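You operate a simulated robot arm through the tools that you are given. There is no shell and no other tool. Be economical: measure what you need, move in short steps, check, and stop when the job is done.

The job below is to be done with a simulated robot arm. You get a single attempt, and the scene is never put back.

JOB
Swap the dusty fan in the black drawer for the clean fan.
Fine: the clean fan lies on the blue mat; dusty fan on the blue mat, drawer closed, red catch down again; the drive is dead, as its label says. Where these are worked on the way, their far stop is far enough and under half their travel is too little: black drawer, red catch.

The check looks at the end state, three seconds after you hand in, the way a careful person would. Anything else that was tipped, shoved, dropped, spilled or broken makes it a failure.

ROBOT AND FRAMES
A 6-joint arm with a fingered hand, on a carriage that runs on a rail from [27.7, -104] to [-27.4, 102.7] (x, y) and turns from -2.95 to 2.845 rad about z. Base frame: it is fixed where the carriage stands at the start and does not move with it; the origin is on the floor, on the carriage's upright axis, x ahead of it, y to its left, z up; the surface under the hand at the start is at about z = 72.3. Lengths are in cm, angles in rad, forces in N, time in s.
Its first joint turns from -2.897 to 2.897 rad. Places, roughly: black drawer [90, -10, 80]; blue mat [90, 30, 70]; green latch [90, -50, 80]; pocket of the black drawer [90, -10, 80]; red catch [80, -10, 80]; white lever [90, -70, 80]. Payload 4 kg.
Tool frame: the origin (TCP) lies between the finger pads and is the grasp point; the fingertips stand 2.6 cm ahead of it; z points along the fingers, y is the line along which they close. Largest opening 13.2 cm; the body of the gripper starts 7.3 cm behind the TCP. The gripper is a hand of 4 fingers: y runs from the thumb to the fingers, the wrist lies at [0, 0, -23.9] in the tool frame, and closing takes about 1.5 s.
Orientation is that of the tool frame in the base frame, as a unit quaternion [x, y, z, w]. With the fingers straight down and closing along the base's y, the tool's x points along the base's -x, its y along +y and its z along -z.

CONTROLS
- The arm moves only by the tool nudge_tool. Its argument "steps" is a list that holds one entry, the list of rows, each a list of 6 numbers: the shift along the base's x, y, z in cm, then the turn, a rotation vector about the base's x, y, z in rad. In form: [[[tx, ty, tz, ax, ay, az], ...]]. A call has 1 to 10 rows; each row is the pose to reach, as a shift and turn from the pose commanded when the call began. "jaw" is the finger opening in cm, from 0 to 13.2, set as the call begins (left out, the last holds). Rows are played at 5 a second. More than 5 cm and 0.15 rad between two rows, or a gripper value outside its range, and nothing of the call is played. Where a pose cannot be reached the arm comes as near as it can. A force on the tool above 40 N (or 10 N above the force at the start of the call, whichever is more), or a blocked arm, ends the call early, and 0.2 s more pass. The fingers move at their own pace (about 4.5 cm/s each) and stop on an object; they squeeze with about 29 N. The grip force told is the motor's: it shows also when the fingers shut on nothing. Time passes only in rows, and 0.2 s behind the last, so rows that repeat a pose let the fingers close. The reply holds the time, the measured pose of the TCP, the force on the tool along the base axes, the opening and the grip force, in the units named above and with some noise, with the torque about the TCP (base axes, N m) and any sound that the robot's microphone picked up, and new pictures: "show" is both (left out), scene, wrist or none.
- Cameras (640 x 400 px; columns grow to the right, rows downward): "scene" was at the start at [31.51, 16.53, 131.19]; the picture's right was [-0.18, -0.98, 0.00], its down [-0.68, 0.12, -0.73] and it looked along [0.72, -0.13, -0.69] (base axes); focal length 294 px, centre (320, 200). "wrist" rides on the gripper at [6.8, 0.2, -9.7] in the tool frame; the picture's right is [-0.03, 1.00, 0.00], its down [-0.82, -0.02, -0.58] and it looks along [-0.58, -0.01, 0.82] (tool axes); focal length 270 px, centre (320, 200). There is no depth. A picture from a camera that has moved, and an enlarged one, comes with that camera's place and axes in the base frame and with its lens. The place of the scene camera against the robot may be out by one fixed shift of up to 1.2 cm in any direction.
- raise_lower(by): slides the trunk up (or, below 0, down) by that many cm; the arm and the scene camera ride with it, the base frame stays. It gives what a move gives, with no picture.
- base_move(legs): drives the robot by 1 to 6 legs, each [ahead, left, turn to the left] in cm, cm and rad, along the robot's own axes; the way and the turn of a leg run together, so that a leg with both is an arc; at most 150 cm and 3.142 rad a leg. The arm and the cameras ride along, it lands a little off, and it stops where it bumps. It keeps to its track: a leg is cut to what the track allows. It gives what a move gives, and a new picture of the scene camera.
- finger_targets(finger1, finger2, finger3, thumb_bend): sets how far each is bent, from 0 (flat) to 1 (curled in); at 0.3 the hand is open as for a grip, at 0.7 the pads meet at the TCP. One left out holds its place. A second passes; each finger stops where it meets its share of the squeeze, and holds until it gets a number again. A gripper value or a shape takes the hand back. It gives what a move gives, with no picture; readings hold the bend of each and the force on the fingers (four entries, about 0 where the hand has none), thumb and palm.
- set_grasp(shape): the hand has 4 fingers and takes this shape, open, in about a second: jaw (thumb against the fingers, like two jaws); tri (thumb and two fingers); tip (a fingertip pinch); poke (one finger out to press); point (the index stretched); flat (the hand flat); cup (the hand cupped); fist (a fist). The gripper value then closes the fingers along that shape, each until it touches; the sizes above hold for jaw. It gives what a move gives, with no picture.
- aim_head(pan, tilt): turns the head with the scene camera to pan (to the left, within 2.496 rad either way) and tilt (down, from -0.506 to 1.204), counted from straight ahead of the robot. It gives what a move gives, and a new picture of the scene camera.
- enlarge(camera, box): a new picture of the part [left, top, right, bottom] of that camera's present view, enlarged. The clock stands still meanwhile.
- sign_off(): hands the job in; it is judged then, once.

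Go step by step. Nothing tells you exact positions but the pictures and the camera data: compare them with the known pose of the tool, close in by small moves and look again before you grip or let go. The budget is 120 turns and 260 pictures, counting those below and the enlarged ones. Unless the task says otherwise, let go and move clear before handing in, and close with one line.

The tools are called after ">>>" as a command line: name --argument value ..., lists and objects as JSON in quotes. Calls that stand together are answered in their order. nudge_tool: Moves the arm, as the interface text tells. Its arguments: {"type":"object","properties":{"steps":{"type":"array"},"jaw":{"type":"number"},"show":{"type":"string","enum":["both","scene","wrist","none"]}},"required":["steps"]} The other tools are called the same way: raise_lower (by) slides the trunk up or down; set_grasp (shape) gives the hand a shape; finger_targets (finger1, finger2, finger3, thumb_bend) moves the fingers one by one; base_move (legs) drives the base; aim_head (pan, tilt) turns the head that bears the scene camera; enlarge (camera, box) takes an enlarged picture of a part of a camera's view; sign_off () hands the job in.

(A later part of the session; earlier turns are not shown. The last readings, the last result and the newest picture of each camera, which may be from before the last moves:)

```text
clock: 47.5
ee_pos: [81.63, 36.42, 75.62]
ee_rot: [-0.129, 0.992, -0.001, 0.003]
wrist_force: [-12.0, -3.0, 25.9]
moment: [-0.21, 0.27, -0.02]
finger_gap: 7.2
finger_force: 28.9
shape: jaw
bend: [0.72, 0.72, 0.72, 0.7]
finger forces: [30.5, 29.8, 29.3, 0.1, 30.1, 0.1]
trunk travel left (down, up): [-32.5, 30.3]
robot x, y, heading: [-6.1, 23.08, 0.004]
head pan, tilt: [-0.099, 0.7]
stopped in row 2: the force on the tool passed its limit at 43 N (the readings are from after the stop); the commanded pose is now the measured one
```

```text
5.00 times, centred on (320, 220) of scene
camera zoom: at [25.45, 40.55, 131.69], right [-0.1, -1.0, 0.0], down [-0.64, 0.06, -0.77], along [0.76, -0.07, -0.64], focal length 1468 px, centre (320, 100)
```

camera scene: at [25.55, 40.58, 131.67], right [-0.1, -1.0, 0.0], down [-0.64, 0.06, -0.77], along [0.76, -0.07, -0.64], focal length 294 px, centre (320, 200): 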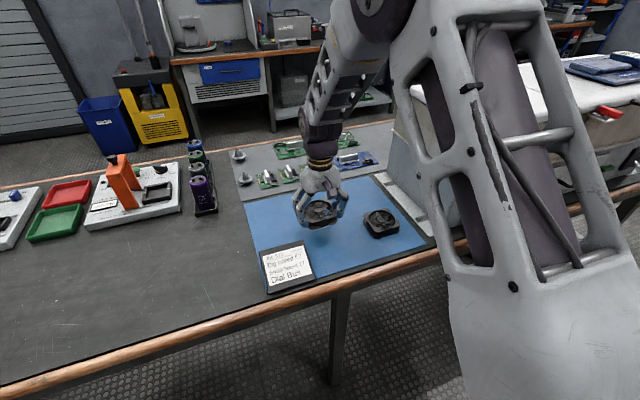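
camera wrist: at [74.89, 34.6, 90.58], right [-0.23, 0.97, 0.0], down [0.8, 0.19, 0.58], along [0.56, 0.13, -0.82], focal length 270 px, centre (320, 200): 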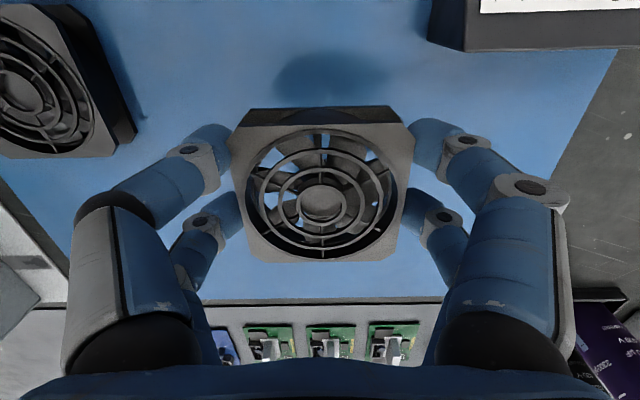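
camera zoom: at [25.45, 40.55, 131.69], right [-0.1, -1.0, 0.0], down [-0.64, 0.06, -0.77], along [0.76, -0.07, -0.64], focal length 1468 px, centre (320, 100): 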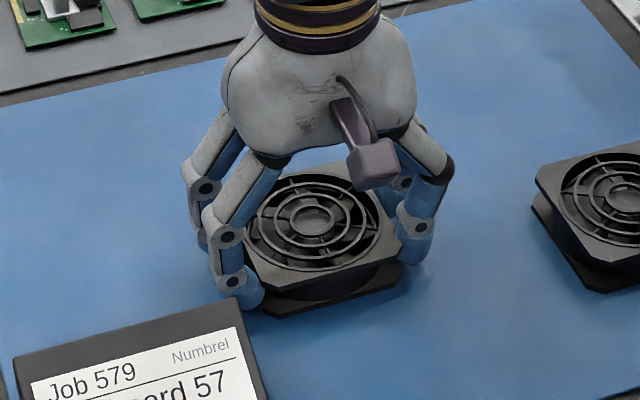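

Contact at TCP z≈75.6. Easing up, opening and rising.

>>> nudge_tool --steps '[[[0, 0, 0.15, 0, 0, 0], [0, 0, 0.15, 0, 0, 0], [0, 0, 0.15, 0, 0, 0], [0, 0, 0.15, 0, 0, 0], [0, 0, 2, 0, 0, 0], [0, 0, 5, 0, 0, 0], [0, 0, 9, 0, 0, 0]]]' --jaw 10

>>> enlarge --camera "scene" --box '[240, 150, 440, 290]'

```text
clock: 49.1
ee_pos: [81.81, 36.44, 84.34]
ee_rot: [-0.129, 0.992, -0.001, 0.001]
wrist_force: [0.1, 0.0, -0.6]
moment: [0.02, 0.01, 0.01]
finger_gap: 10.0
finger_force: 0.1
shape: jaw
bend: [0.63, 0.63, 0.63, 0.5]
finger forces: [0.1, 0.0, 0.0, 0.0, 0.1, 0.0]
trunk travel left (down, up): [-32.5, 30.3]
robot x, y, heading: [-6.06, 23.17, 0.003]
head pan, tilt: [-0.099, 0.7]
camera scene: at [25.6, 40.57, 131.65], right [-0.1, -1.0, 0.0], down [-0.64, 0.06, -0.76], along [0.76, -0.07, -0.64], focal length 294 px, centre (320, 200)
camera wrist: at [75.01, 34.8, 93.96], right [-0.23, 0.97, 0.0], down [0.79, 0.19, 0.58], along [0.57, 0.13, -0.81], focal length 270 px, centre (320, 200)
```

scene: 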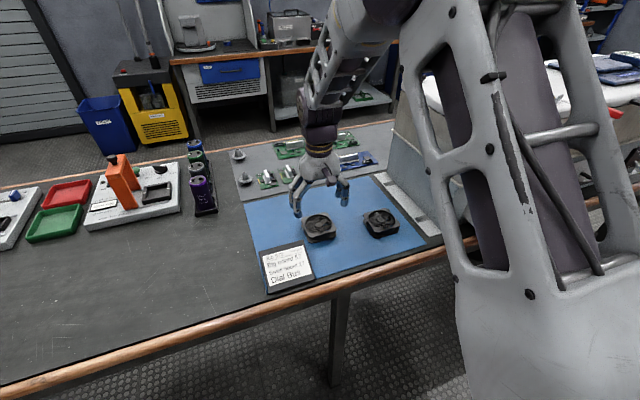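
wrist: 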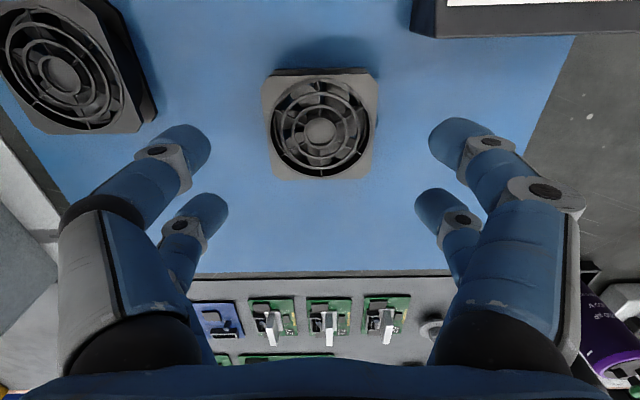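

```text
2.86 times, centred on (340, 220) of scene
camera zoom: at [25.6, 40.57, 131.65], right [-0.1, -1.0, 0.0], down [-0.64, 0.06, -0.76], along [0.76, -0.07, -0.64], focal length 839 px, centre (263, 143)
```

zoom: 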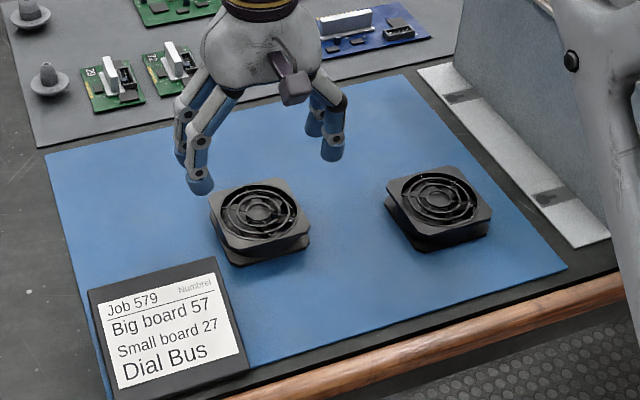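

The dusty fan is down on the mat. The clean fan is around [81.9, 19.9], so I'll move above it.

>>> nudge_tool --steps '[[[0, -3, 3, 0, 0, 0], [0, -7.5, 4, 0, 0, 0], [0, -12, 4, 0, 0, 0], [0.1, -16.5, 4, 0, 0, 0]]]' --jaw 13.2 --show "wrist"

>>> enlarge --camera "wrist" --box '[220, 40, 420, 200]'

```text
clock: 50.1
ee_pos: [81.57, 19.87, 88.13]
ee_rot: [-0.13, 0.992, -0.001, 0.002]
wrist_force: [-0.3, 0.7, 0.1]
moment: [-0.04, 0.02, -0.02]
finger_gap: 13.19
finger_force: 0.0
shape: jaw
bend: [0.3, 0.3, 0.3, 0.3]
finger forces: [0.1, 0.0, 0.0, 0.1, 0.1, 0.1]
trunk travel left (down, up): [-32.5, 30.3]
robot x, y, heading: [-6.01, 23.32, 0.004]
head pan, tilt: [-0.099, 0.7]
camera wrist: at [74.87, 18.2, 97.89], right [-0.23, 0.97, 0.0], down [0.79, 0.19, 0.58], along [0.57, 0.13, -0.81], focal length 270 px, centre (320, 200)
```

wrist: 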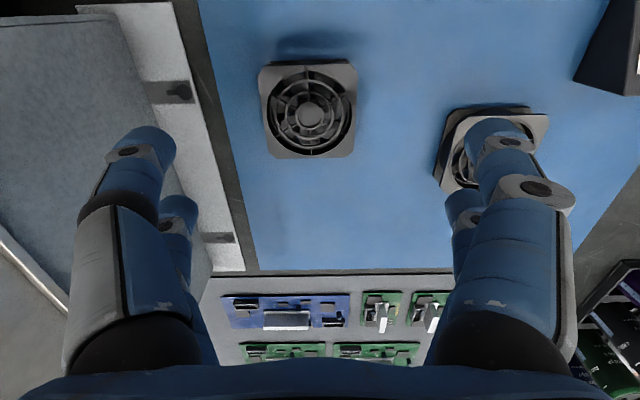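

```text
2.50 times, centred on (320, 120) of wrist
camera zoom: at [74.87, 18.2, 97.89], right [-0.23, 0.97, 0.0], down [0.79, 0.19, 0.58], along [0.57, 0.13, -0.81], focal length 676 px, centre (320, 400)
```

zoom: 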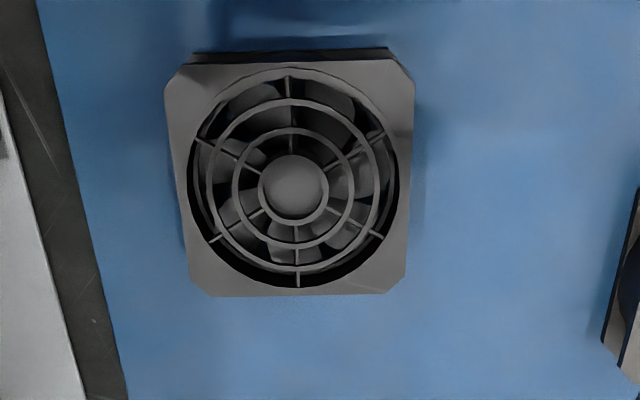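

The clean fan's centre is about [82.3, 18.9], turned ~0.03 rad. Adjust and descend to just above.

>>> nudge_tool --steps '[[[0.7, -1, -3, 0, 0, 0.03], [0.7, -1, -6, 0, 0, 0.03], [0.7, -1, -8.5, 0, 0, 0.03]]]' --show "wrist"

```text
clock: 50.9
ee_pos: [82.47, 18.86, 79.69]
ee_rot: [-0.143, 0.99, -0.001, 0.003]
wrist_force: [1.0, -0.1, 1.0]
moment: [0.01, -0.03, 0.0]
finger_gap: 13.18
finger_force: 0.1
shape: jaw
bend: [0.3, 0.3, 0.3, 0.3]
finger forces: [0.0, 0.0, 0.0, 0.1, 0.1, 0.1]
trunk travel left (down, up): [-32.5, 30.3]
robot x, y, heading: [-6.22, 23.2, 0.004]
head pan, tilt: [-0.099, 0.7]
camera wrist: at [75.78, 16.93, 89.36], right [-0.26, 0.97, 0.0], down [0.79, 0.21, 0.58], along [0.56, 0.15, -0.81], focal length 270 px, centre (320, 200)
```

wrist: 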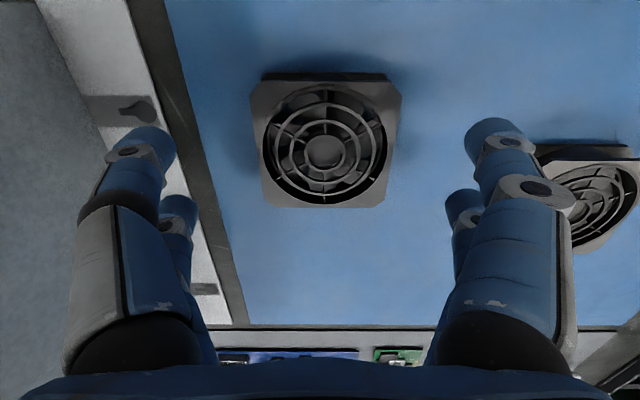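

>>> nudge_tool --steps '[[[-0.5, -0.1, 0, 0, 0, 0], [-0.5, -0.1, -1, 0, 0, 0], [-0.5, -0.1, -2.5, 0, 0, 0], [-0.5, -0.1, -3.9, 0, 0, 0]]]' --jaw 10 --show "wrist"

>>> enlarge --camera "scene" --box '[330, 170, 430, 250]'

```text
clock: 51.9
ee_pos: [81.89, 18.66, 75.89]
ee_rot: [-0.143, 0.99, -0.002, 0.003]
wrist_force: [0.3, -0.5, -0.4]
moment: [0.0, 0.02, -0.03]
finger_gap: 10.04
finger_force: 0.1
shape: jaw
bend: [0.63, 0.63, 0.63, 0.5]
finger forces: [0.0, 0.1, 0.0, 0.0, 0.1, 0.0]
trunk travel left (down, up): [-32.5, 30.3]
robot x, y, heading: [-6.13, 23.33, 0.004]
head pan, tilt: [-0.099, 0.7]
camera wrist: at [75.21, 16.83, 85.61], right [-0.26, 0.97, 0.0], down [0.79, 0.21, 0.58], along [0.56, 0.15, -0.81], focal length 270 px, centre (320, 200)
```

wrist: 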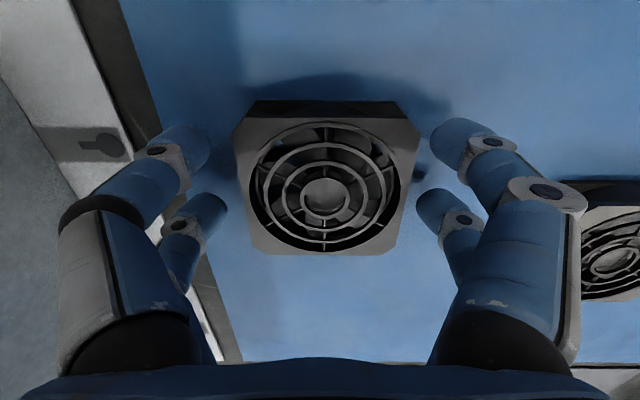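

```text
5.00 times, centred on (380, 210) of scene
camera zoom: at [25.55, 40.56, 131.66], right [-0.1, -1.0, 0.0], down [-0.64, 0.06, -0.77], along [0.76, -0.07, -0.64], focal length 1468 px, centre (20, 150)
```

zoom: 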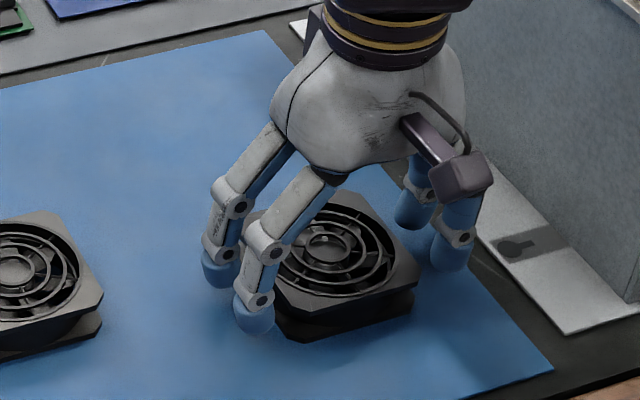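

Nicely centred; a 0.25 cm tweak, then close.

>>> nudge_tool --steps '[[[-0.06, 0.24, -0.1, 0, 0, 0], [-0.06, 0.24, -0.1, 0, 0, 0], [-0.06, 0.24, -0.1, 0, 0, 0], [-0.06, 0.24, -0.1, 0, 0, 0], [-0.06, 0.24, -0.1, 0, 0, 0]]]' --jaw 6.5 --show "wrist"

>>> nudge_tool --steps '[[[0, 0, 1, 0, 0, 0], [0, 0, 3, 0, 0, 0], [0, 0, 7, 0, 0, 0], [0, 0, 11, 0, 0, 0], [0, 0, 14, 0, 0, -0.03], [-3, -1, 17.5, 0, 0, -0.03]]]'

```text
clock: 53.1
ee_pos: [81.93, 18.95, 75.89]
ee_rot: [-0.144, 0.99, -0.001, 0.002]
wrist_force: [0.5, -0.7, 0.0]
moment: [0.02, 0.01, 0.01]
finger_gap: 7.27
finger_force: 28.6
shape: jaw
bend: [0.72, 0.72, 0.72, 0.7]
finger forces: [26.3, 26.3, 26.1, 0.1, 26.5, 0.0]
trunk travel left (down, up): [-32.5, 30.3]
robot x, y, heading: [-6.08, 23.17, 0.001]
head pan, tilt: [-0.099, 0.7]
camera wrist: at [75.21, 17.1, 85.53], right [-0.26, 0.97, 0.0], down [0.79, 0.21, 0.58], along [0.56, 0.15, -0.81], focal length 270 px, centre (320, 200)
```

wrist: 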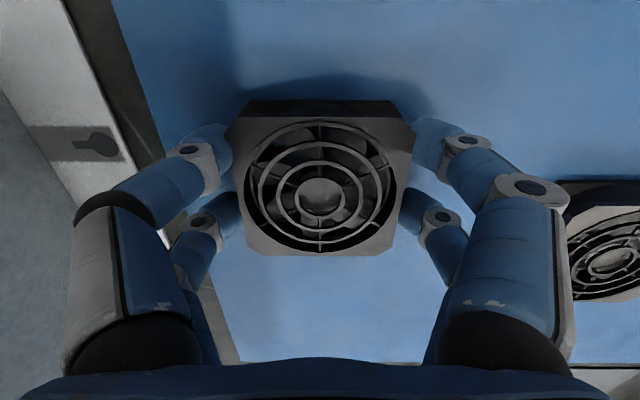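

```text
clock: 54.5
ee_pos: [78.85, 18.04, 93.5]
ee_rot: [-0.13, 0.992, -0.001, 0.002]
wrist_force: [-0.3, -0.1, -0.7]
moment: [0.01, 0.0, 0.04]
finger_gap: 7.26
finger_force: 28.9
shape: jaw
bend: [0.72, 0.72, 0.72, 0.7]
finger forces: [26.3, 26.2, 26.1, 0.0, 26.6, 0.1]
trunk travel left (down, up): [-32.5, 30.3]
robot x, y, heading: [-6.1, 23.32, -0.002]
head pan, tilt: [-0.099, 0.7]
camera scene: at [25.63, 40.57, 131.64], right [-0.1, -1.0, 0.0], down [-0.64, 0.06, -0.76], along [0.76, -0.07, -0.64], focal length 294 px, centre (320, 200)
camera wrist: at [72.18, 16.35, 103.01], right [-0.23, 0.97, 0.0], down [0.79, 0.19, 0.58], along [0.57, 0.13, -0.81], focal length 270 px, centre (320, 200)
```

scene: 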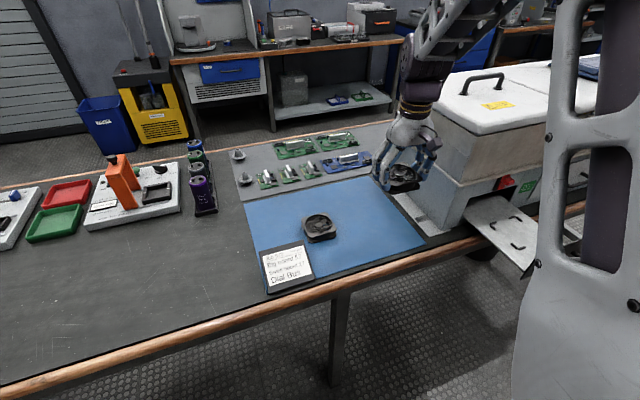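
wrist: 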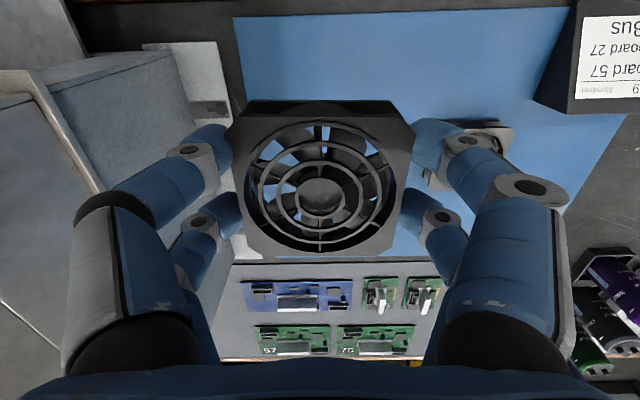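

The clean fan is held the same way as the dusty one was. Carry it back around to above the pocket.

>>> nudge_tool --steps '[[[-4.2, -1, 0, 0, 0, 0], [-8, -4, 0, 0, 0, 0], [-11, -7.9, 0, 0, 0, 0], [-10.5, -12.5, 0, 0, 0, 0], [-10, -17.1, 0, 0, 0, 0], [-9.4, -21.7, 0, 0, 0, 0], [-8.7, -26.3, 0, 0, 0, 0], [-7.9, -30, 0, 0, 0, 0], [-6.85, -31.7, -1, 0, 0, 0]]]' --show "none"

>>> aim_head --pan -0.5 --tilt 0.7

>>> nudge_tool --steps '[[[0, 0, -2, 0, 0, 0], [0, 0, -4, 0, 0, 0], [0, 0, -6, 0, 0, 0]]]'

>>> enlarge --camera "scene" --box '[350, 130, 450, 220]'

```text
clock: 56.5
ee_pos: [72.02, -13.99, 92.43]
ee_rot: [-0.128, 0.992, -0.001, 0.003]
wrist_force: [0.1, 0.0, -1.0]
moment: [-0.01, -0.03, 0.0]
finger_gap: 7.25
finger_force: 29.1
shape: jaw
bend: [0.72, 0.72, 0.72, 0.7]
finger forces: [26.4, 26.4, 26.1, 0.1, 26.7, 0.0]
trunk travel left (down, up): [-32.5, 30.3]
robot x, y, heading: [-6.39, 23.05, 0.003]
head pan, tilt: [-0.099, 0.7]
```

```text
clock: 57.4
ee_pos: [71.94, -13.79, 92.35]
ee_rot: [-0.129, 0.992, -0.002, 0.002]
wrist_force: [0.3, -0.6, 0.1]
moment: [0.0, 0.03, 0.03]
finger_gap: 7.24
finger_force: 29.4
shape: jaw
bend: [0.72, 0.72, 0.72, 0.7]
finger forces: [26.3, 26.4, 26.1, 0.1, 26.6, 0.0]
trunk travel left (down, up): [-32.5, 30.3]
robot x, y, heading: [-6.31, 22.94, 0.007]
head pan, tilt: [-0.499, 0.7]
camera scene: at [24.59, 37.34, 131.66], right [-0.47, -0.88, 0.0], down [-0.57, 0.31, -0.76], along [0.67, -0.36, -0.64], focal length 294 px, centre (320, 200)
```

scene: 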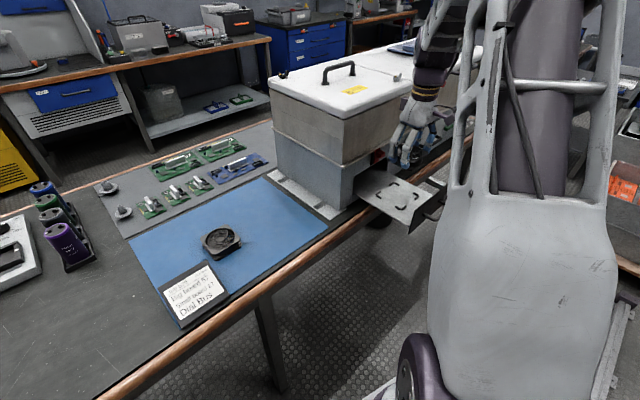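

```text
clock: 58.2
ee_pos: [71.95, -13.76, 86.36]
ee_rot: [-0.129, 0.992, -0.002, 0.003]
wrist_force: [-0.8, 0.3, -1.1]
moment: [0.01, -0.01, 0.0]
finger_gap: 7.27
finger_force: 29.2
shape: jaw
bend: [0.72, 0.72, 0.72, 0.7]
finger forces: [26.4, 26.5, 26.1, 0.0, 26.6, 0.0]
trunk travel left (down, up): [-32.5, 30.3]
robot x, y, heading: [-6.36, 22.98, -0.001]
head pan, tilt: [-0.499, 0.7]
camera scene: at [24.57, 37.34, 131.66], right [-0.48, -0.88, 0.0], down [-0.57, 0.31, -0.77], along [0.67, -0.36, -0.64], focal length 294 px, centre (320, 200)
camera wrist: at [65.28, -15.38, 96.06], right [-0.23, 0.97, 0.0], down [0.79, 0.19, 0.58], along [0.57, 0.13, -0.81], focal length 270 px, centre (320, 200)
```

scene: 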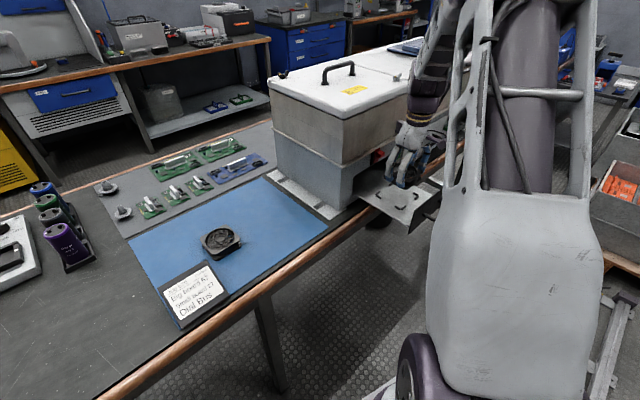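
wrist: 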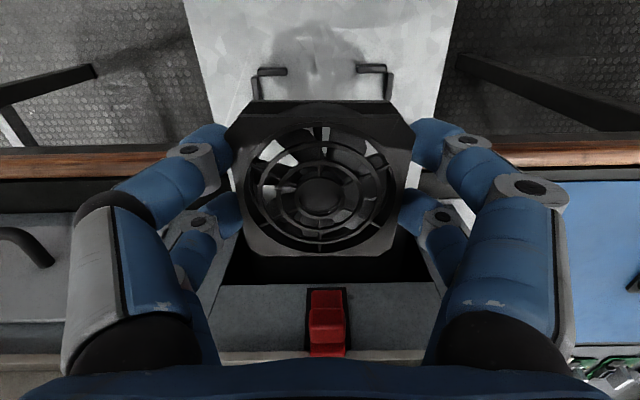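

```text
4.44 times, centred on (400, 175) of scene
camera zoom: at [24.57, 37.34, 131.66], right [-0.48, -0.88, 0.0], down [-0.57, 0.31, -0.77], along [0.67, -0.36, -0.64], focal length 1304 px, centre (-36, 311)
```

zoom: 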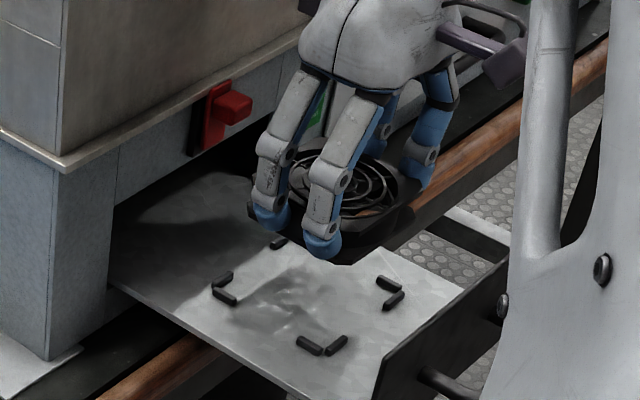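

Bracket corners line up left-right with the fan. Descending to just above seating and checking.

>>> nudge_tool --steps '[[[0, 0.05, -1.5, 0, 0, 0], [0, 0.05, -3, 0, 0, 0], [0, 0.05, -4.5, 0, 0, 0]]]' --show "none"

>>> enlarge --camera "wrist" --box '[200, 40, 440, 190]'

>>> enlarge --camera "scene" --box '[365, 155, 445, 215]'

```text
clock: 59.0
ee_pos: [72.01, -13.73, 81.82]
ee_rot: [-0.129, 0.992, -0.001, 0.002]
wrist_force: [-0.7, 0.0, 0.0]
moment: [0.0, -0.02, 0.02]
finger_gap: 7.27
finger_force: 28.6
shape: jaw
bend: [0.72, 0.72, 0.72, 0.7]
finger forces: [26.3, 26.5, 26.0, 0.1, 26.5, 0.0]
trunk travel left (down, up): [-32.5, 30.3]
robot x, y, heading: [-6.15, 22.97, 0.002]
head pan, tilt: [-0.499, 0.7]
```

```text
2.67 times, centred on (320, 115) of wrist
camera zoom: at [65.36, -15.32, 91.55], right [-0.23, 0.97, 0.0], down [0.79, 0.19, 0.58], along [0.57, 0.13, -0.81], focal length 721 px, centre (320, 427)
```

zoom: 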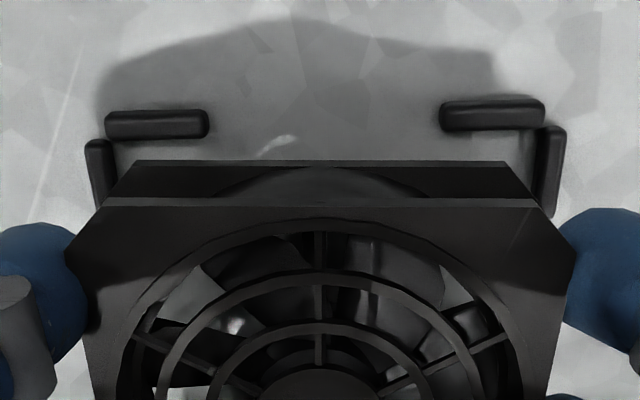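

```text
6.67 times, centred on (405, 185) of scene
camera zoom: at [24.58, 37.34, 131.66], right [-0.48, -0.88, 0.0], down [-0.57, 0.31, -0.77], along [0.67, -0.36, -0.64], focal length 1957 px, centre (-247, 300)
```

zoom: 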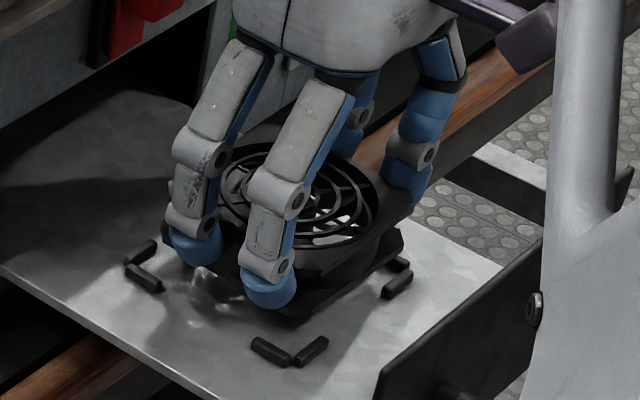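

Lateral fit is within about 0.1 cm and the brackets are turned ~0.02 rad relative to the hand, so I'll correct both and lower to seating gently.

>>> nudge_tool --steps '[[[0, 0.08, -0.5, 0, 0, 0.02], [0, 0.08, -1, 0, 0, 0.02], [0, 0.08, -1.3, 0, 0, 0.02]]]' --show "none"

>>> enlarge --camera "wrist" --box '[200, 40, 440, 190]'

>>> enlarge --camera "scene" --box '[365, 155, 445, 215]'

```text
clock: 59.8
ee_pos: [72.04, -13.62, 80.51]
ee_rot: [-0.139, 0.99, 0.0, 0.002]
wrist_force: [0.3, 0.1, -0.3]
moment: [0.01, 0.0, 0.02]
finger_gap: 7.27
finger_force: 29.2
shape: jaw
bend: [0.72, 0.72, 0.72, 0.7]
finger forces: [26.3, 26.5, 26.1, 0.0, 26.6, 0.1]
trunk travel left (down, up): [-32.5, 30.3]
robot x, y, heading: [-6.09, 23.27, 0.004]
head pan, tilt: [-0.499, 0.7]
```

```text
2.67 times, centred on (320, 115) of wrist
camera zoom: at [65.36, -15.37, 90.17], right [-0.25, 0.97, 0.0], down [0.79, 0.2, 0.58], along [0.56, 0.14, -0.81], focal length 721 px, centre (320, 427)
```

zoom: 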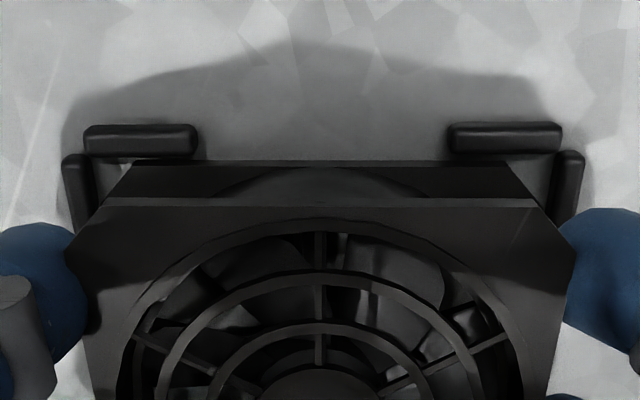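

```text
6.67 times, centred on (405, 185) of scene
camera zoom: at [24.59, 37.34, 131.66], right [-0.48, -0.88, 0.0], down [-0.57, 0.31, -0.76], along [0.67, -0.36, -0.64], focal length 1957 px, centre (-247, 300)
```

zoom: 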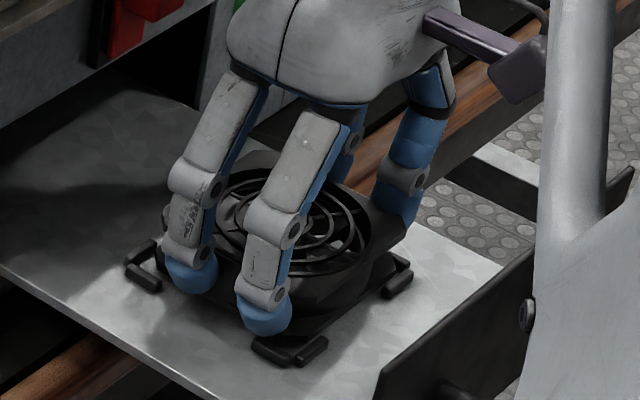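

The fan sits about 0.2 cm nearer the robot in the grip than the dusty one did, so I'll shift forward accordingly and seat it.

>>> nudge_tool --steps '[[[0.17, 0.14, 0, 0, 0, 0], [0.17, 0.14, -0.3, 0, 0, 0]]]' --show "none"

>>> enlarge --camera "wrist" --box '[200, 40, 440, 190]'

>>> nudge_tool --steps '[[[0, 0, -0.15, 0, 0, 0], [0, 0, -0.3, 0, 0, 0]]]' --show "none"

>>> enlarge --camera "wrist" --box '[200, 40, 440, 190]'

>>> enlarge --camera "scene" --box '[365, 155, 445, 215]'

```text
clock: 60.4
ee_pos: [72.33, -13.52, 80.19]
ee_rot: [-0.138, 0.99, -0.001, 0.001]
wrist_force: [-0.8, 0.3, -1.0]
moment: [0.01, 0.0, 0.0]
finger_gap: 7.23
finger_force: 28.9
shape: jaw
bend: [0.72, 0.72, 0.72, 0.7]
finger forces: [26.3, 26.4, 26.2, 0.0, 26.7, 0.0]
trunk travel left (down, up): [-32.5, 30.3]
robot x, y, heading: [-6.2, 23.24, 0.004]
head pan, tilt: [-0.499, 0.7]
```

```text
2.67 times, centred on (320, 115) of wrist
camera zoom: at [65.54, -15.19, 89.89], right [-0.25, 0.97, 0.0], down [0.79, 0.2, 0.58], along [0.56, 0.14, -0.81], focal length 721 px, centre (320, 427)
```

zoom: 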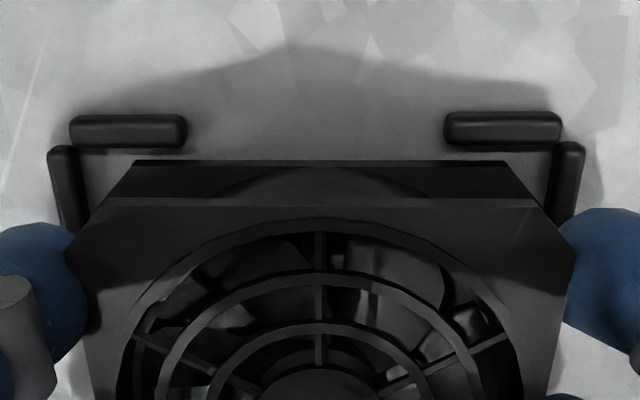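

```text
clock: 61.0
ee_pos: [72.26, -13.55, 79.96]
ee_rot: [-0.139, 0.99, -0.002, 0.003]
wrist_force: [0.5, -0.1, -0.7]
moment: [-0.01, -0.01, 0.02]
finger_gap: 7.26
finger_force: 28.9
shape: jaw
bend: [0.72, 0.72, 0.72, 0.7]
finger forces: [26.3, 26.5, 26.3, 0.0, 26.6, 0.0]
trunk travel left (down, up): [-32.5, 30.3]
robot x, y, heading: [-6.41, 23.18, 0.0]
head pan, tilt: [-0.499, 0.7]
```

```text
2.67 times, centred on (320, 115) of wrist
camera zoom: at [65.55, -15.23, 89.61], right [-0.25, 0.97, 0.0], down [0.79, 0.2, 0.58], along [0.56, 0.14, -0.81], focal length 721 px, centre (320, 427)
```

zoom: 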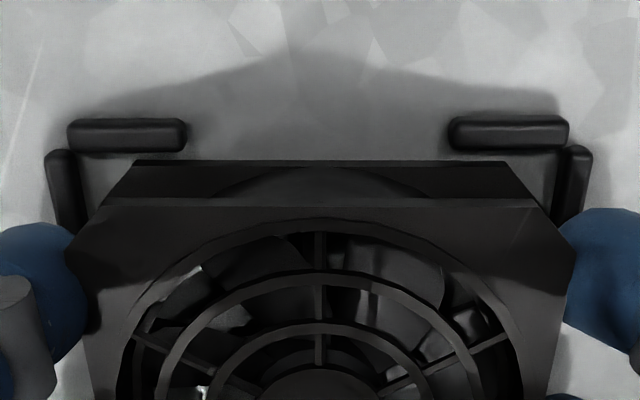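

```text
6.67 times, centred on (405, 185) of scene
camera zoom: at [24.59, 37.34, 131.66], right [-0.48, -0.88, 0.0], down [-0.57, 0.31, -0.76], along [0.67, -0.36, -0.64], focal length 1957 px, centre (-247, 300)
```

zoom: 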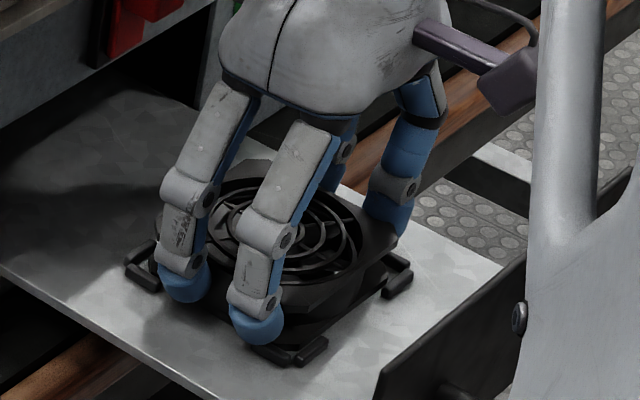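

Centred in the brackets; no contact yet. Lowering the last bit.

>>> nudge_tool --steps '[[[0, 0, -0.12, 0, 0, 0], [0, 0, -0.25, 0, 0, 0]]]' --show "none"

>>> nudge_tool --steps '[[[0, 0, -0.12, 0, 0, 0], [0, 0, -0.25, 0, 0, 0]]]' --show "none"

>>> enlarge --camera "wrist" --box '[200, 40, 440, 190]'

```text
clock: 61.6
ee_pos: [72.14, -13.47, 79.8]
ee_rot: [-0.138, 0.99, -0.002, 0.004]
wrist_force: [-1.6, 1.0, 18.3]
moment: [0.03, 0.11, -0.03]
finger_gap: 7.2
finger_force: 28.7
shape: jaw
bend: [0.72, 0.72, 0.72, 0.7]
finger forces: [28.1, 28.0, 27.1, 0.0, 27.9, 0.1]
trunk travel left (down, up): [-32.5, 30.3]
robot x, y, heading: [-6.48, 23.47, 0.008]
head pan, tilt: [-0.499, 0.7]
```

```text
clock: 62.2
ee_pos: [72.38, -13.55, 80.02]
ee_rot: [-0.138, 0.99, -0.003, 0.005]
wrist_force: [-1.0, 4.1, 19.8]
moment: [0.25, 0.18, -0.01]
finger_gap: 7.16
finger_force: 29.4
shape: jaw
bend: [0.72, 0.72, 0.72, 0.7]
finger forces: [30.6, 30.7, 28.3, 0.0, 28.9, 0.0]
trunk travel left (down, up): [-32.5, 30.3]
robot x, y, heading: [-5.93, 23.23, 0.002]
head pan, tilt: [-0.499, 0.7]
stopped in row 2: the force on the tool passed its limit at 41 N (the readings are from after the stop); the commanded pose is now the measured one
```

```text
2.67 times, centred on (320, 115) of wrist
camera zoom: at [65.64, -15.23, 89.46], right [-0.25, 0.97, -0.01], down [0.78, 0.21, 0.59], along [0.57, 0.14, -0.81], focal length 721 px, centre (320, 427)
```

zoom: 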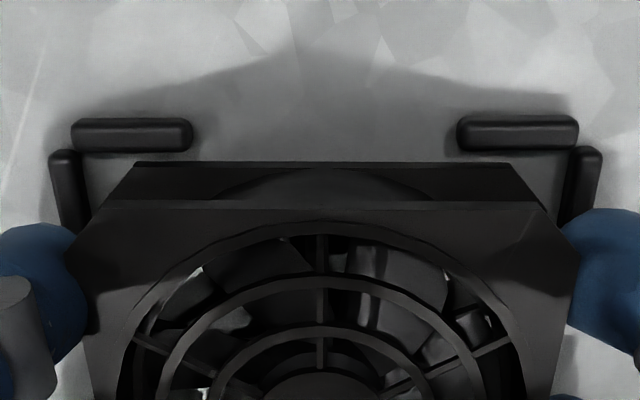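

Contact at TCP z≈79.85, the seated height. Release and rise.

>>> nudge_tool --steps '[[[0, 0, 0, 0, 0, 0], [0, 0, 0, 0, 0, 0], [0, 0, 0, 0, 0, 0], [0, 0, 0, 0, 0, 0], [0, 0, 2, 0, 0, 0], [0, 0, 5, 0, 0, 0], [0, 0, 9, 0, 0, 0], [-3, -0.8, 12, 0, 0, 0], [-6, -1.6, 15, 0, 0, 0]]]' --jaw 10

>>> enlarge --camera "scene" --box '[350, 130, 450, 220]'

>>> enlarge --camera "wrist" --box '[220, 40, 420, 200]'

```text
clock: 64.2
ee_pos: [66.59, -15.22, 94.71]
ee_rot: [-0.139, 0.99, -0.002, 0.004]
wrist_force: [0.7, 0.4, -0.2]
moment: [-0.02, 0.05, 0.03]
finger_gap: 9.99
finger_force: 0.0
shape: jaw
bend: [0.63, 0.63, 0.63, 0.5]
finger forces: [0.1, 0.1, 0.1, 0.0, 0.0, 0.0]
trunk travel left (down, up): [-32.5, 30.3]
robot x, y, heading: [-6.03, 22.71, 0.005]
head pan, tilt: [-0.499, 0.7]
camera scene: at [24.62, 37.34, 131.65], right [-0.48, -0.88, 0.0], down [-0.57, 0.31, -0.76], along [0.67, -0.36, -0.64], focal length 294 px, centre (320, 200)
camera wrist: at [59.85, -16.87, 104.27], right [-0.25, 0.97, -0.01], down [0.79, 0.21, 0.58], along [0.57, 0.14, -0.81], focal length 270 px, centre (320, 200)
```

scene: 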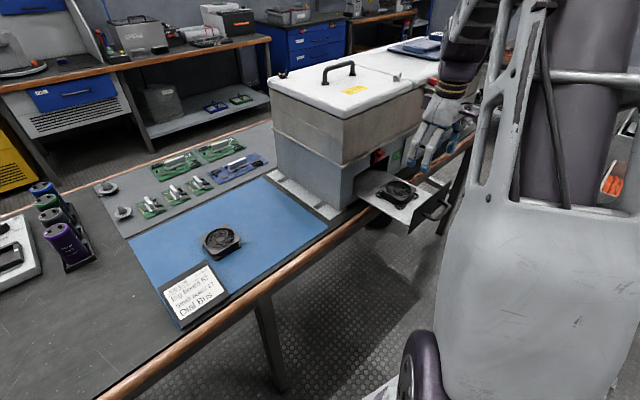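
wrist: 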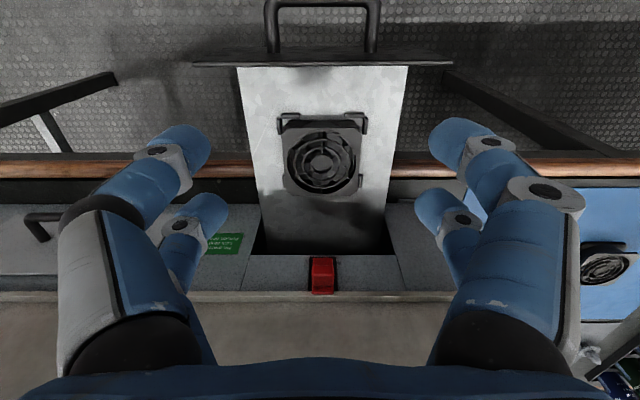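

```text
4.44 times, centred on (400, 175) of scene
camera zoom: at [24.62, 37.34, 131.65], right [-0.48, -0.88, 0.0], down [-0.57, 0.31, -0.76], along [0.67, -0.36, -0.64], focal length 1304 px, centre (-36, 311)
```

zoom: 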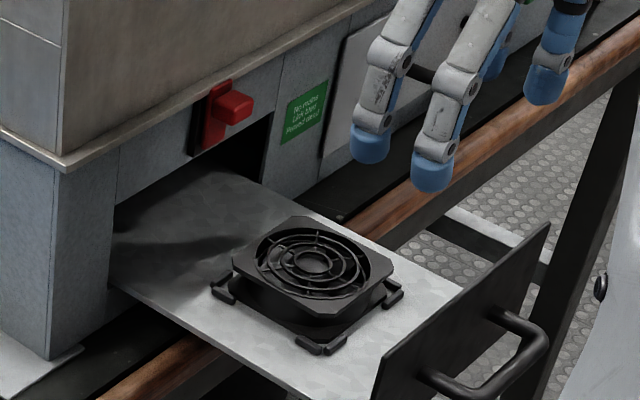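

```text
2.50 times, centred on (320, 120) of wrist
camera zoom: at [59.85, -16.87, 104.27], right [-0.25, 0.97, -0.01], down [0.79, 0.21, 0.58], along [0.57, 0.14, -0.81], focal length 676 px, centre (320, 400)
```

zoom: 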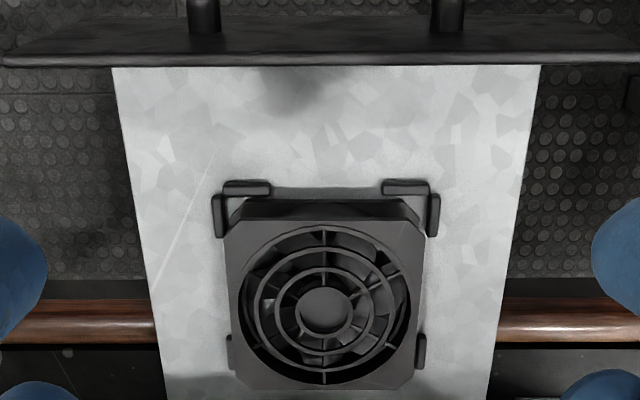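

The clean fan is seated squarely between its brackets. Now I'll turn the hand back to the forward-pointing pose, fingers closed, to push the drawer shut beside the handle.

>>> nudge_tool --steps '[[[0, 0, 1, 0, 0, -0.148], [-0.5, 0, 2, 0, 0, -0.296], [-1, 0, 3, 0, 0, -0.444], [-1.5, 0, 4, 0, 0, -0.592], [-2, 0, 4, 0, 0, -0.74], [-2, 0, 4, 0, 0, -0.888], [-2, 0, 4, 0, 0, -1.036], [-2, 0, 4, 0, 0, -1.184], [-2, 0, 4, 0, 0, -1.332], [-2, 0, 4, 0, 0, -1.48]]]' --jaw 0 --show "none"

>>> nudge_tool --steps '[[[-1.3, -0.9, -1, 0.0, 0.0, -0.11], [-2.6, -1.8, -2, 0.034, -0.126, -0.11], [-3.9, -2.7, -3, 0.068, -0.253, -0.11], [-5.2, -3.6, -4, 0.102, -0.38, -0.11], [-6.5, -4.5, -5, 0.135, -0.506, -0.11]]]' --show "none"

```text
clock: 66.4
ee_pos: [64.32, -15.05, 98.72]
ee_rot: [0.566, 0.824, -0.005, 0.001]
wrist_force: [-0.1, 0.0, -0.8]
moment: [-0.02, 0.0, 0.02]
finger_gap: 0.0
finger_force: 29.0
shape: jaw
bend: [0.62, 0.62, 0.62, 0.7]
finger forces: [0.1, 0.0, 0.0, 0.1, 0.0, 0.0]
trunk travel left (down, up): [-32.5, 30.3]
robot x, y, heading: [-6.2, 23.44, 0.002]
head pan, tilt: [-0.499, 0.7]
```

```text
clock: 67.6
ee_pos: [57.94, -19.61, 93.73]
ee_rot: [0.591, 0.764, 0.193, 0.17]
wrist_force: [-0.6, 0.3, 0.7]
moment: [0.0, 0.01, -0.02]
finger_gap: 0.03
finger_force: 29.1
shape: jaw
bend: [0.62, 0.62, 0.62, 0.7]
finger forces: [0.0, 0.0, 0.0, 0.1, 0.0, 0.0]
trunk travel left (down, up): [-32.5, 30.3]
robot x, y, heading: [-6.37, 23.38, 0.005]
head pan, tilt: [-0.499, 0.7]
```

>>> nudge_tool --steps '[[[-0.7, -1.2, -2, 0.034, -0.126, 0], [-1.4, -2.5, -4, 0.068, -0.252, 0], [-2, -3.8, -6, 0.102, -0.378, 0.03], [-2.7, -5, -8, 0.135, -0.5, 0.06], [-2.7, -5, -9.5, 0.135, -0.5, 0.06]]]'

>>> enlarge --camera "scene" --box '[360, 130, 500, 240]'

```text
clock: 68.8
ee_pos: [55.19, -24.65, 84.2]
ee_rot: [0.512, 0.701, 0.388, 0.308]
wrist_force: [-0.4, -0.3, -0.2]
moment: [-0.02, 0.01, -0.03]
finger_gap: 0.01
finger_force: 28.9
shape: jaw
bend: [0.62, 0.62, 0.62, 0.7]
finger forces: [0.1, 0.1, 0.1, 0.0, 0.0, 0.1]
trunk travel left (down, up): [-32.5, 30.3]
robot x, y, heading: [-6.39, 23.29, -0.001]
head pan, tilt: [-0.499, 0.7]
camera scene: at [24.57, 37.35, 131.66], right [-0.48, -0.88, 0.0], down [-0.57, 0.31, -0.77], along [0.67, -0.36, -0.64], focal length 294 px, centre (320, 200)
camera wrist: at [45.28, -20.26, 89.03], right [0.49, 0.15, 0.86], down [-0.26, -0.92, 0.3], along [0.83, -0.37, -0.41], focal length 270 px, centre (320, 200)
```

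scene: 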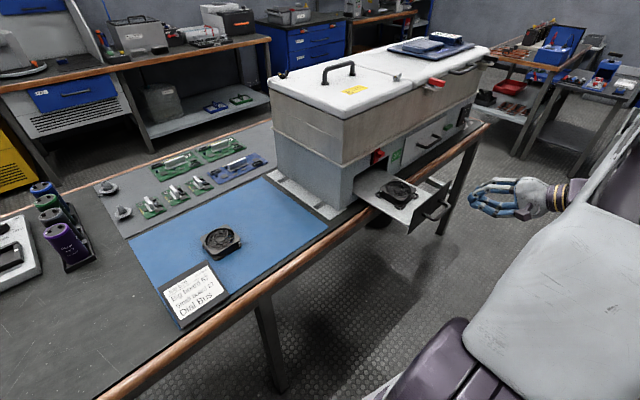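
wrist: 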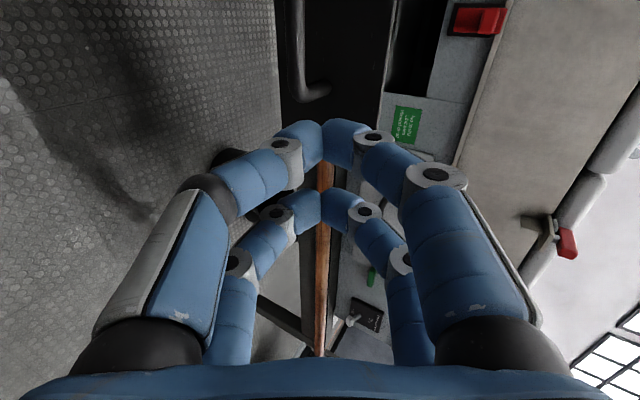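

```text
3.64 times, centred on (430, 185) of scene
camera zoom: at [24.57, 37.35, 131.66], right [-0.48, -0.88, 0.0], down [-0.57, 0.31, -0.77], along [0.67, -0.36, -0.64], focal length 1067 px, centre (-80, 254)
```

zoom: 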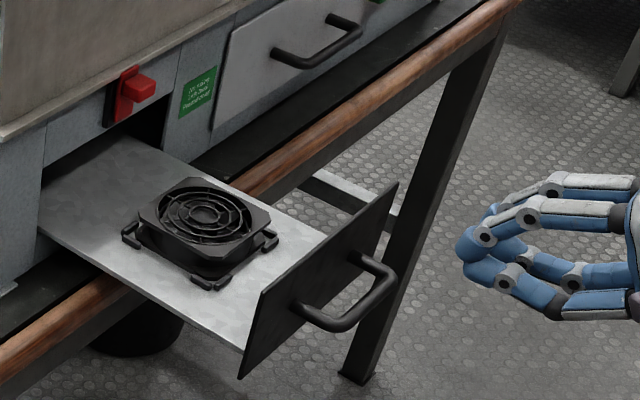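

Hand is to the right of the handle. Lower a little and advance to near contact.

>>> nudge_tool --steps '[[[-0.1, 0.3, -1.5, 0, 0, 0], [-0.1, 0.3, -3, 0, 0, 0], [2.8, 1.1, -3, 0, 0, 0], [5.7, 1.9, -3, 0, 0, 0]]]' --show "wrist"

>>> enlarge --camera "scene" --box '[360, 130, 500, 240]'

```text
clock: 69.8
ee_pos: [60.77, -22.88, 81.17]
ee_rot: [0.513, 0.702, 0.386, 0.307]
wrist_force: [0.4, 0.7, 0.5]
moment: [0.0, -0.02, 0.0]
finger_gap: 0.0
finger_force: 29.3
shape: jaw
bend: [0.62, 0.62, 0.62, 0.7]
finger forces: [0.0, 0.0, 0.0, 0.1, 0.0, 0.0]
trunk travel left (down, up): [-32.5, 30.3]
robot x, y, heading: [-6.39, 23.33, 0.007]
head pan, tilt: [-0.499, 0.7]
camera wrist: at [50.96, -18.52, 86.03], right [0.49, 0.15, 0.86], down [-0.26, -0.92, 0.31], along [0.83, -0.37, -0.41], focal length 270 px, centre (320, 200)
```

wrist: 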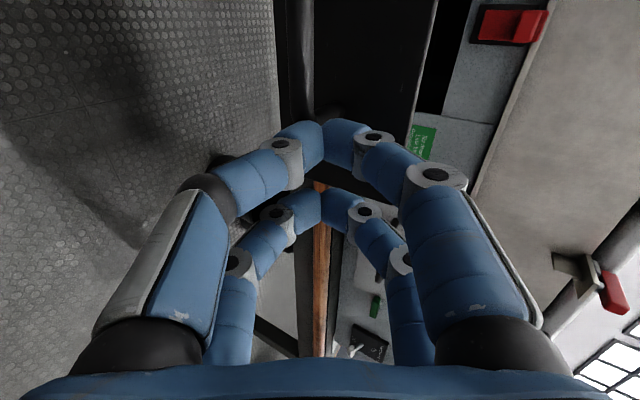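

```text
3.64 times, centred on (430, 185) of scene
camera zoom: at [24.56, 37.33, 131.67], right [-0.48, -0.88, 0.0], down [-0.57, 0.31, -0.77], along [0.67, -0.36, -0.64], focal length 1067 px, centre (-80, 254)
```

zoom: 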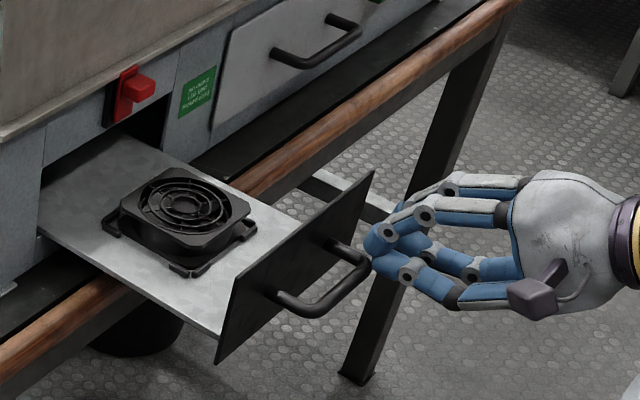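

Contact: the drawer already moved a little. Pushing it in along the normal.

>>> nudge_tool --steps '[[[1.45, 0.39, 0, 0, 0, 0], [2.9, 0.77, 0, 0, 0, 0], [4.35, 1.16, 0, 0, 0, 0], [5.8, 1.55, 0, 0, 0, 0], [7.25, 1.93, 0, 0, 0, 0], [8.7, 2.32, 0, 0, 0, 0]]]' --show "wrist"

>>> enlarge --camera "scene" --box '[350, 120, 490, 230]'

```text
clock: 71.2
ee_pos: [69.49, -20.4, 81.08]
ee_rot: [0.513, 0.702, 0.387, 0.306]
wrist_force: [-0.3, -0.3, 0.9]
moment: [0.02, -0.02, 0.05]
finger_gap: 0.0
finger_force: 29.1
shape: jaw
bend: [0.62, 0.62, 0.62, 0.7]
finger forces: [0.0, 0.0, 0.0, 0.0, 0.1, 0.1]
trunk travel left (down, up): [-32.5, 30.3]
robot x, y, heading: [-6.29, 23.44, 0.002]
head pan, tilt: [-0.499, 0.7]
camera wrist: at [59.6, -16.13, 85.92], right [0.49, 0.15, 0.86], down [-0.26, -0.92, 0.3], along [0.83, -0.37, -0.41], focal length 270 px, centre (320, 200)
```

wrist: 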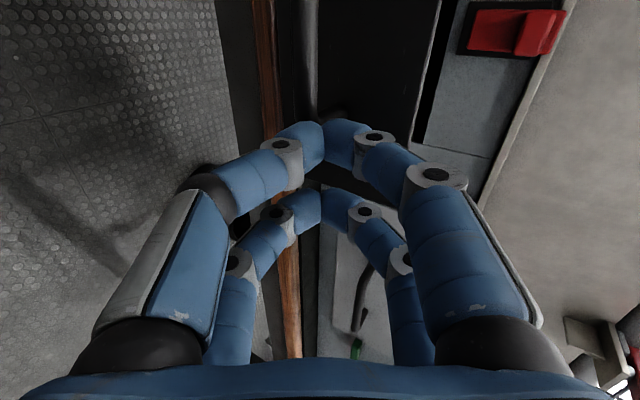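

```text
3.64 times, centred on (420, 175) of scene
camera zoom: at [24.57, 37.35, 131.66], right [-0.48, -0.88, 0.0], down [-0.57, 0.31, -0.77], along [0.67, -0.36, -0.64], focal length 1067 px, centre (-44, 291)
```

zoom: 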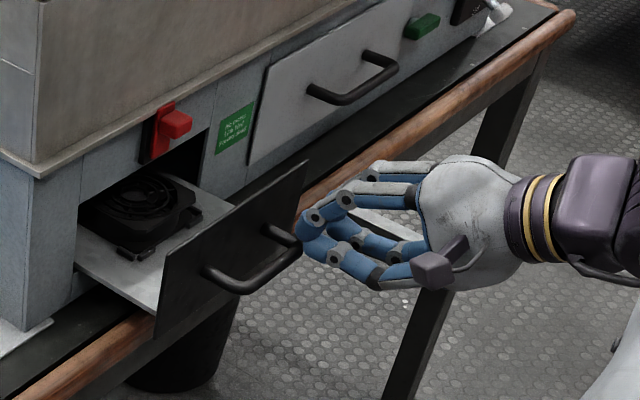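

Going in smoothly. Continue until it stops.

>>> nudge_tool --steps '[[[1.45, 0.39, 0, 0, 0, 0], [2.9, 0.77, 0, 0, 0, 0], [4.35, 1.16, 0, 0, 0, 0], [5.8, 1.55, 0, 0, 0, 0], [6.8, 1.81, 0, 0, 0, 0], [7.7, 2.06, 0, 0, 0, 0], [8.7, 2.32, 0, 0, 0, 0]]]' --show "wrist"

>>> enlarge --camera "scene" --box '[340, 120, 460, 210]'

```text
clock: 72.8
ee_pos: [78.19, -18.15, 81.11]
ee_rot: [0.514, 0.701, 0.387, 0.307]
wrist_force: [-2.2, -0.4, 4.1]
moment: [0.13, -0.02, 0.05]
finger_gap: 0.0
finger_force: 29.0
shape: jaw
bend: [0.61, 0.62, 0.62, 0.7]
finger forces: [0.1, 0.0, 0.0, 0.0, 0.0, 0.0]
trunk travel left (down, up): [-32.5, 30.3]
robot x, y, heading: [-6.19, 23.41, 0.003]
head pan, tilt: [-0.499, 0.7]
camera wrist: at [68.37, -13.87, 86.02], right [0.49, 0.15, 0.86], down [-0.26, -0.92, 0.3], along [0.83, -0.37, -0.41], focal length 270 px, centre (320, 200)
```

wrist: 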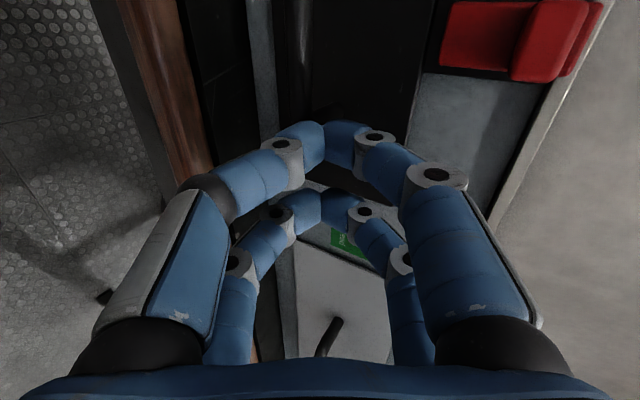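

```text
4.44 times, centred on (400, 165) of scene
camera zoom: at [24.56, 37.35, 131.67], right [-0.48, -0.88, 0.0], down [-0.57, 0.31, -0.77], along [0.67, -0.36, -0.64], focal length 1304 px, centre (-36, 356)
```

zoom: 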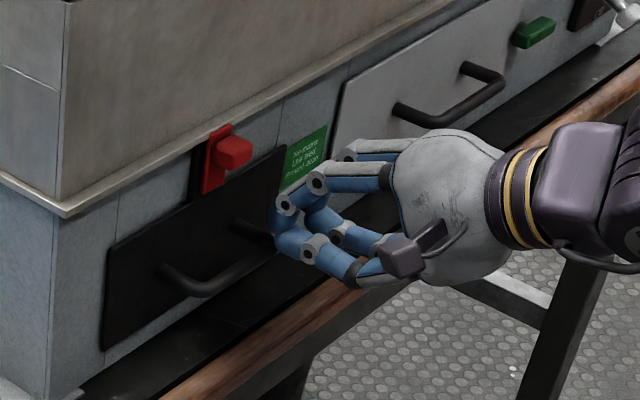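

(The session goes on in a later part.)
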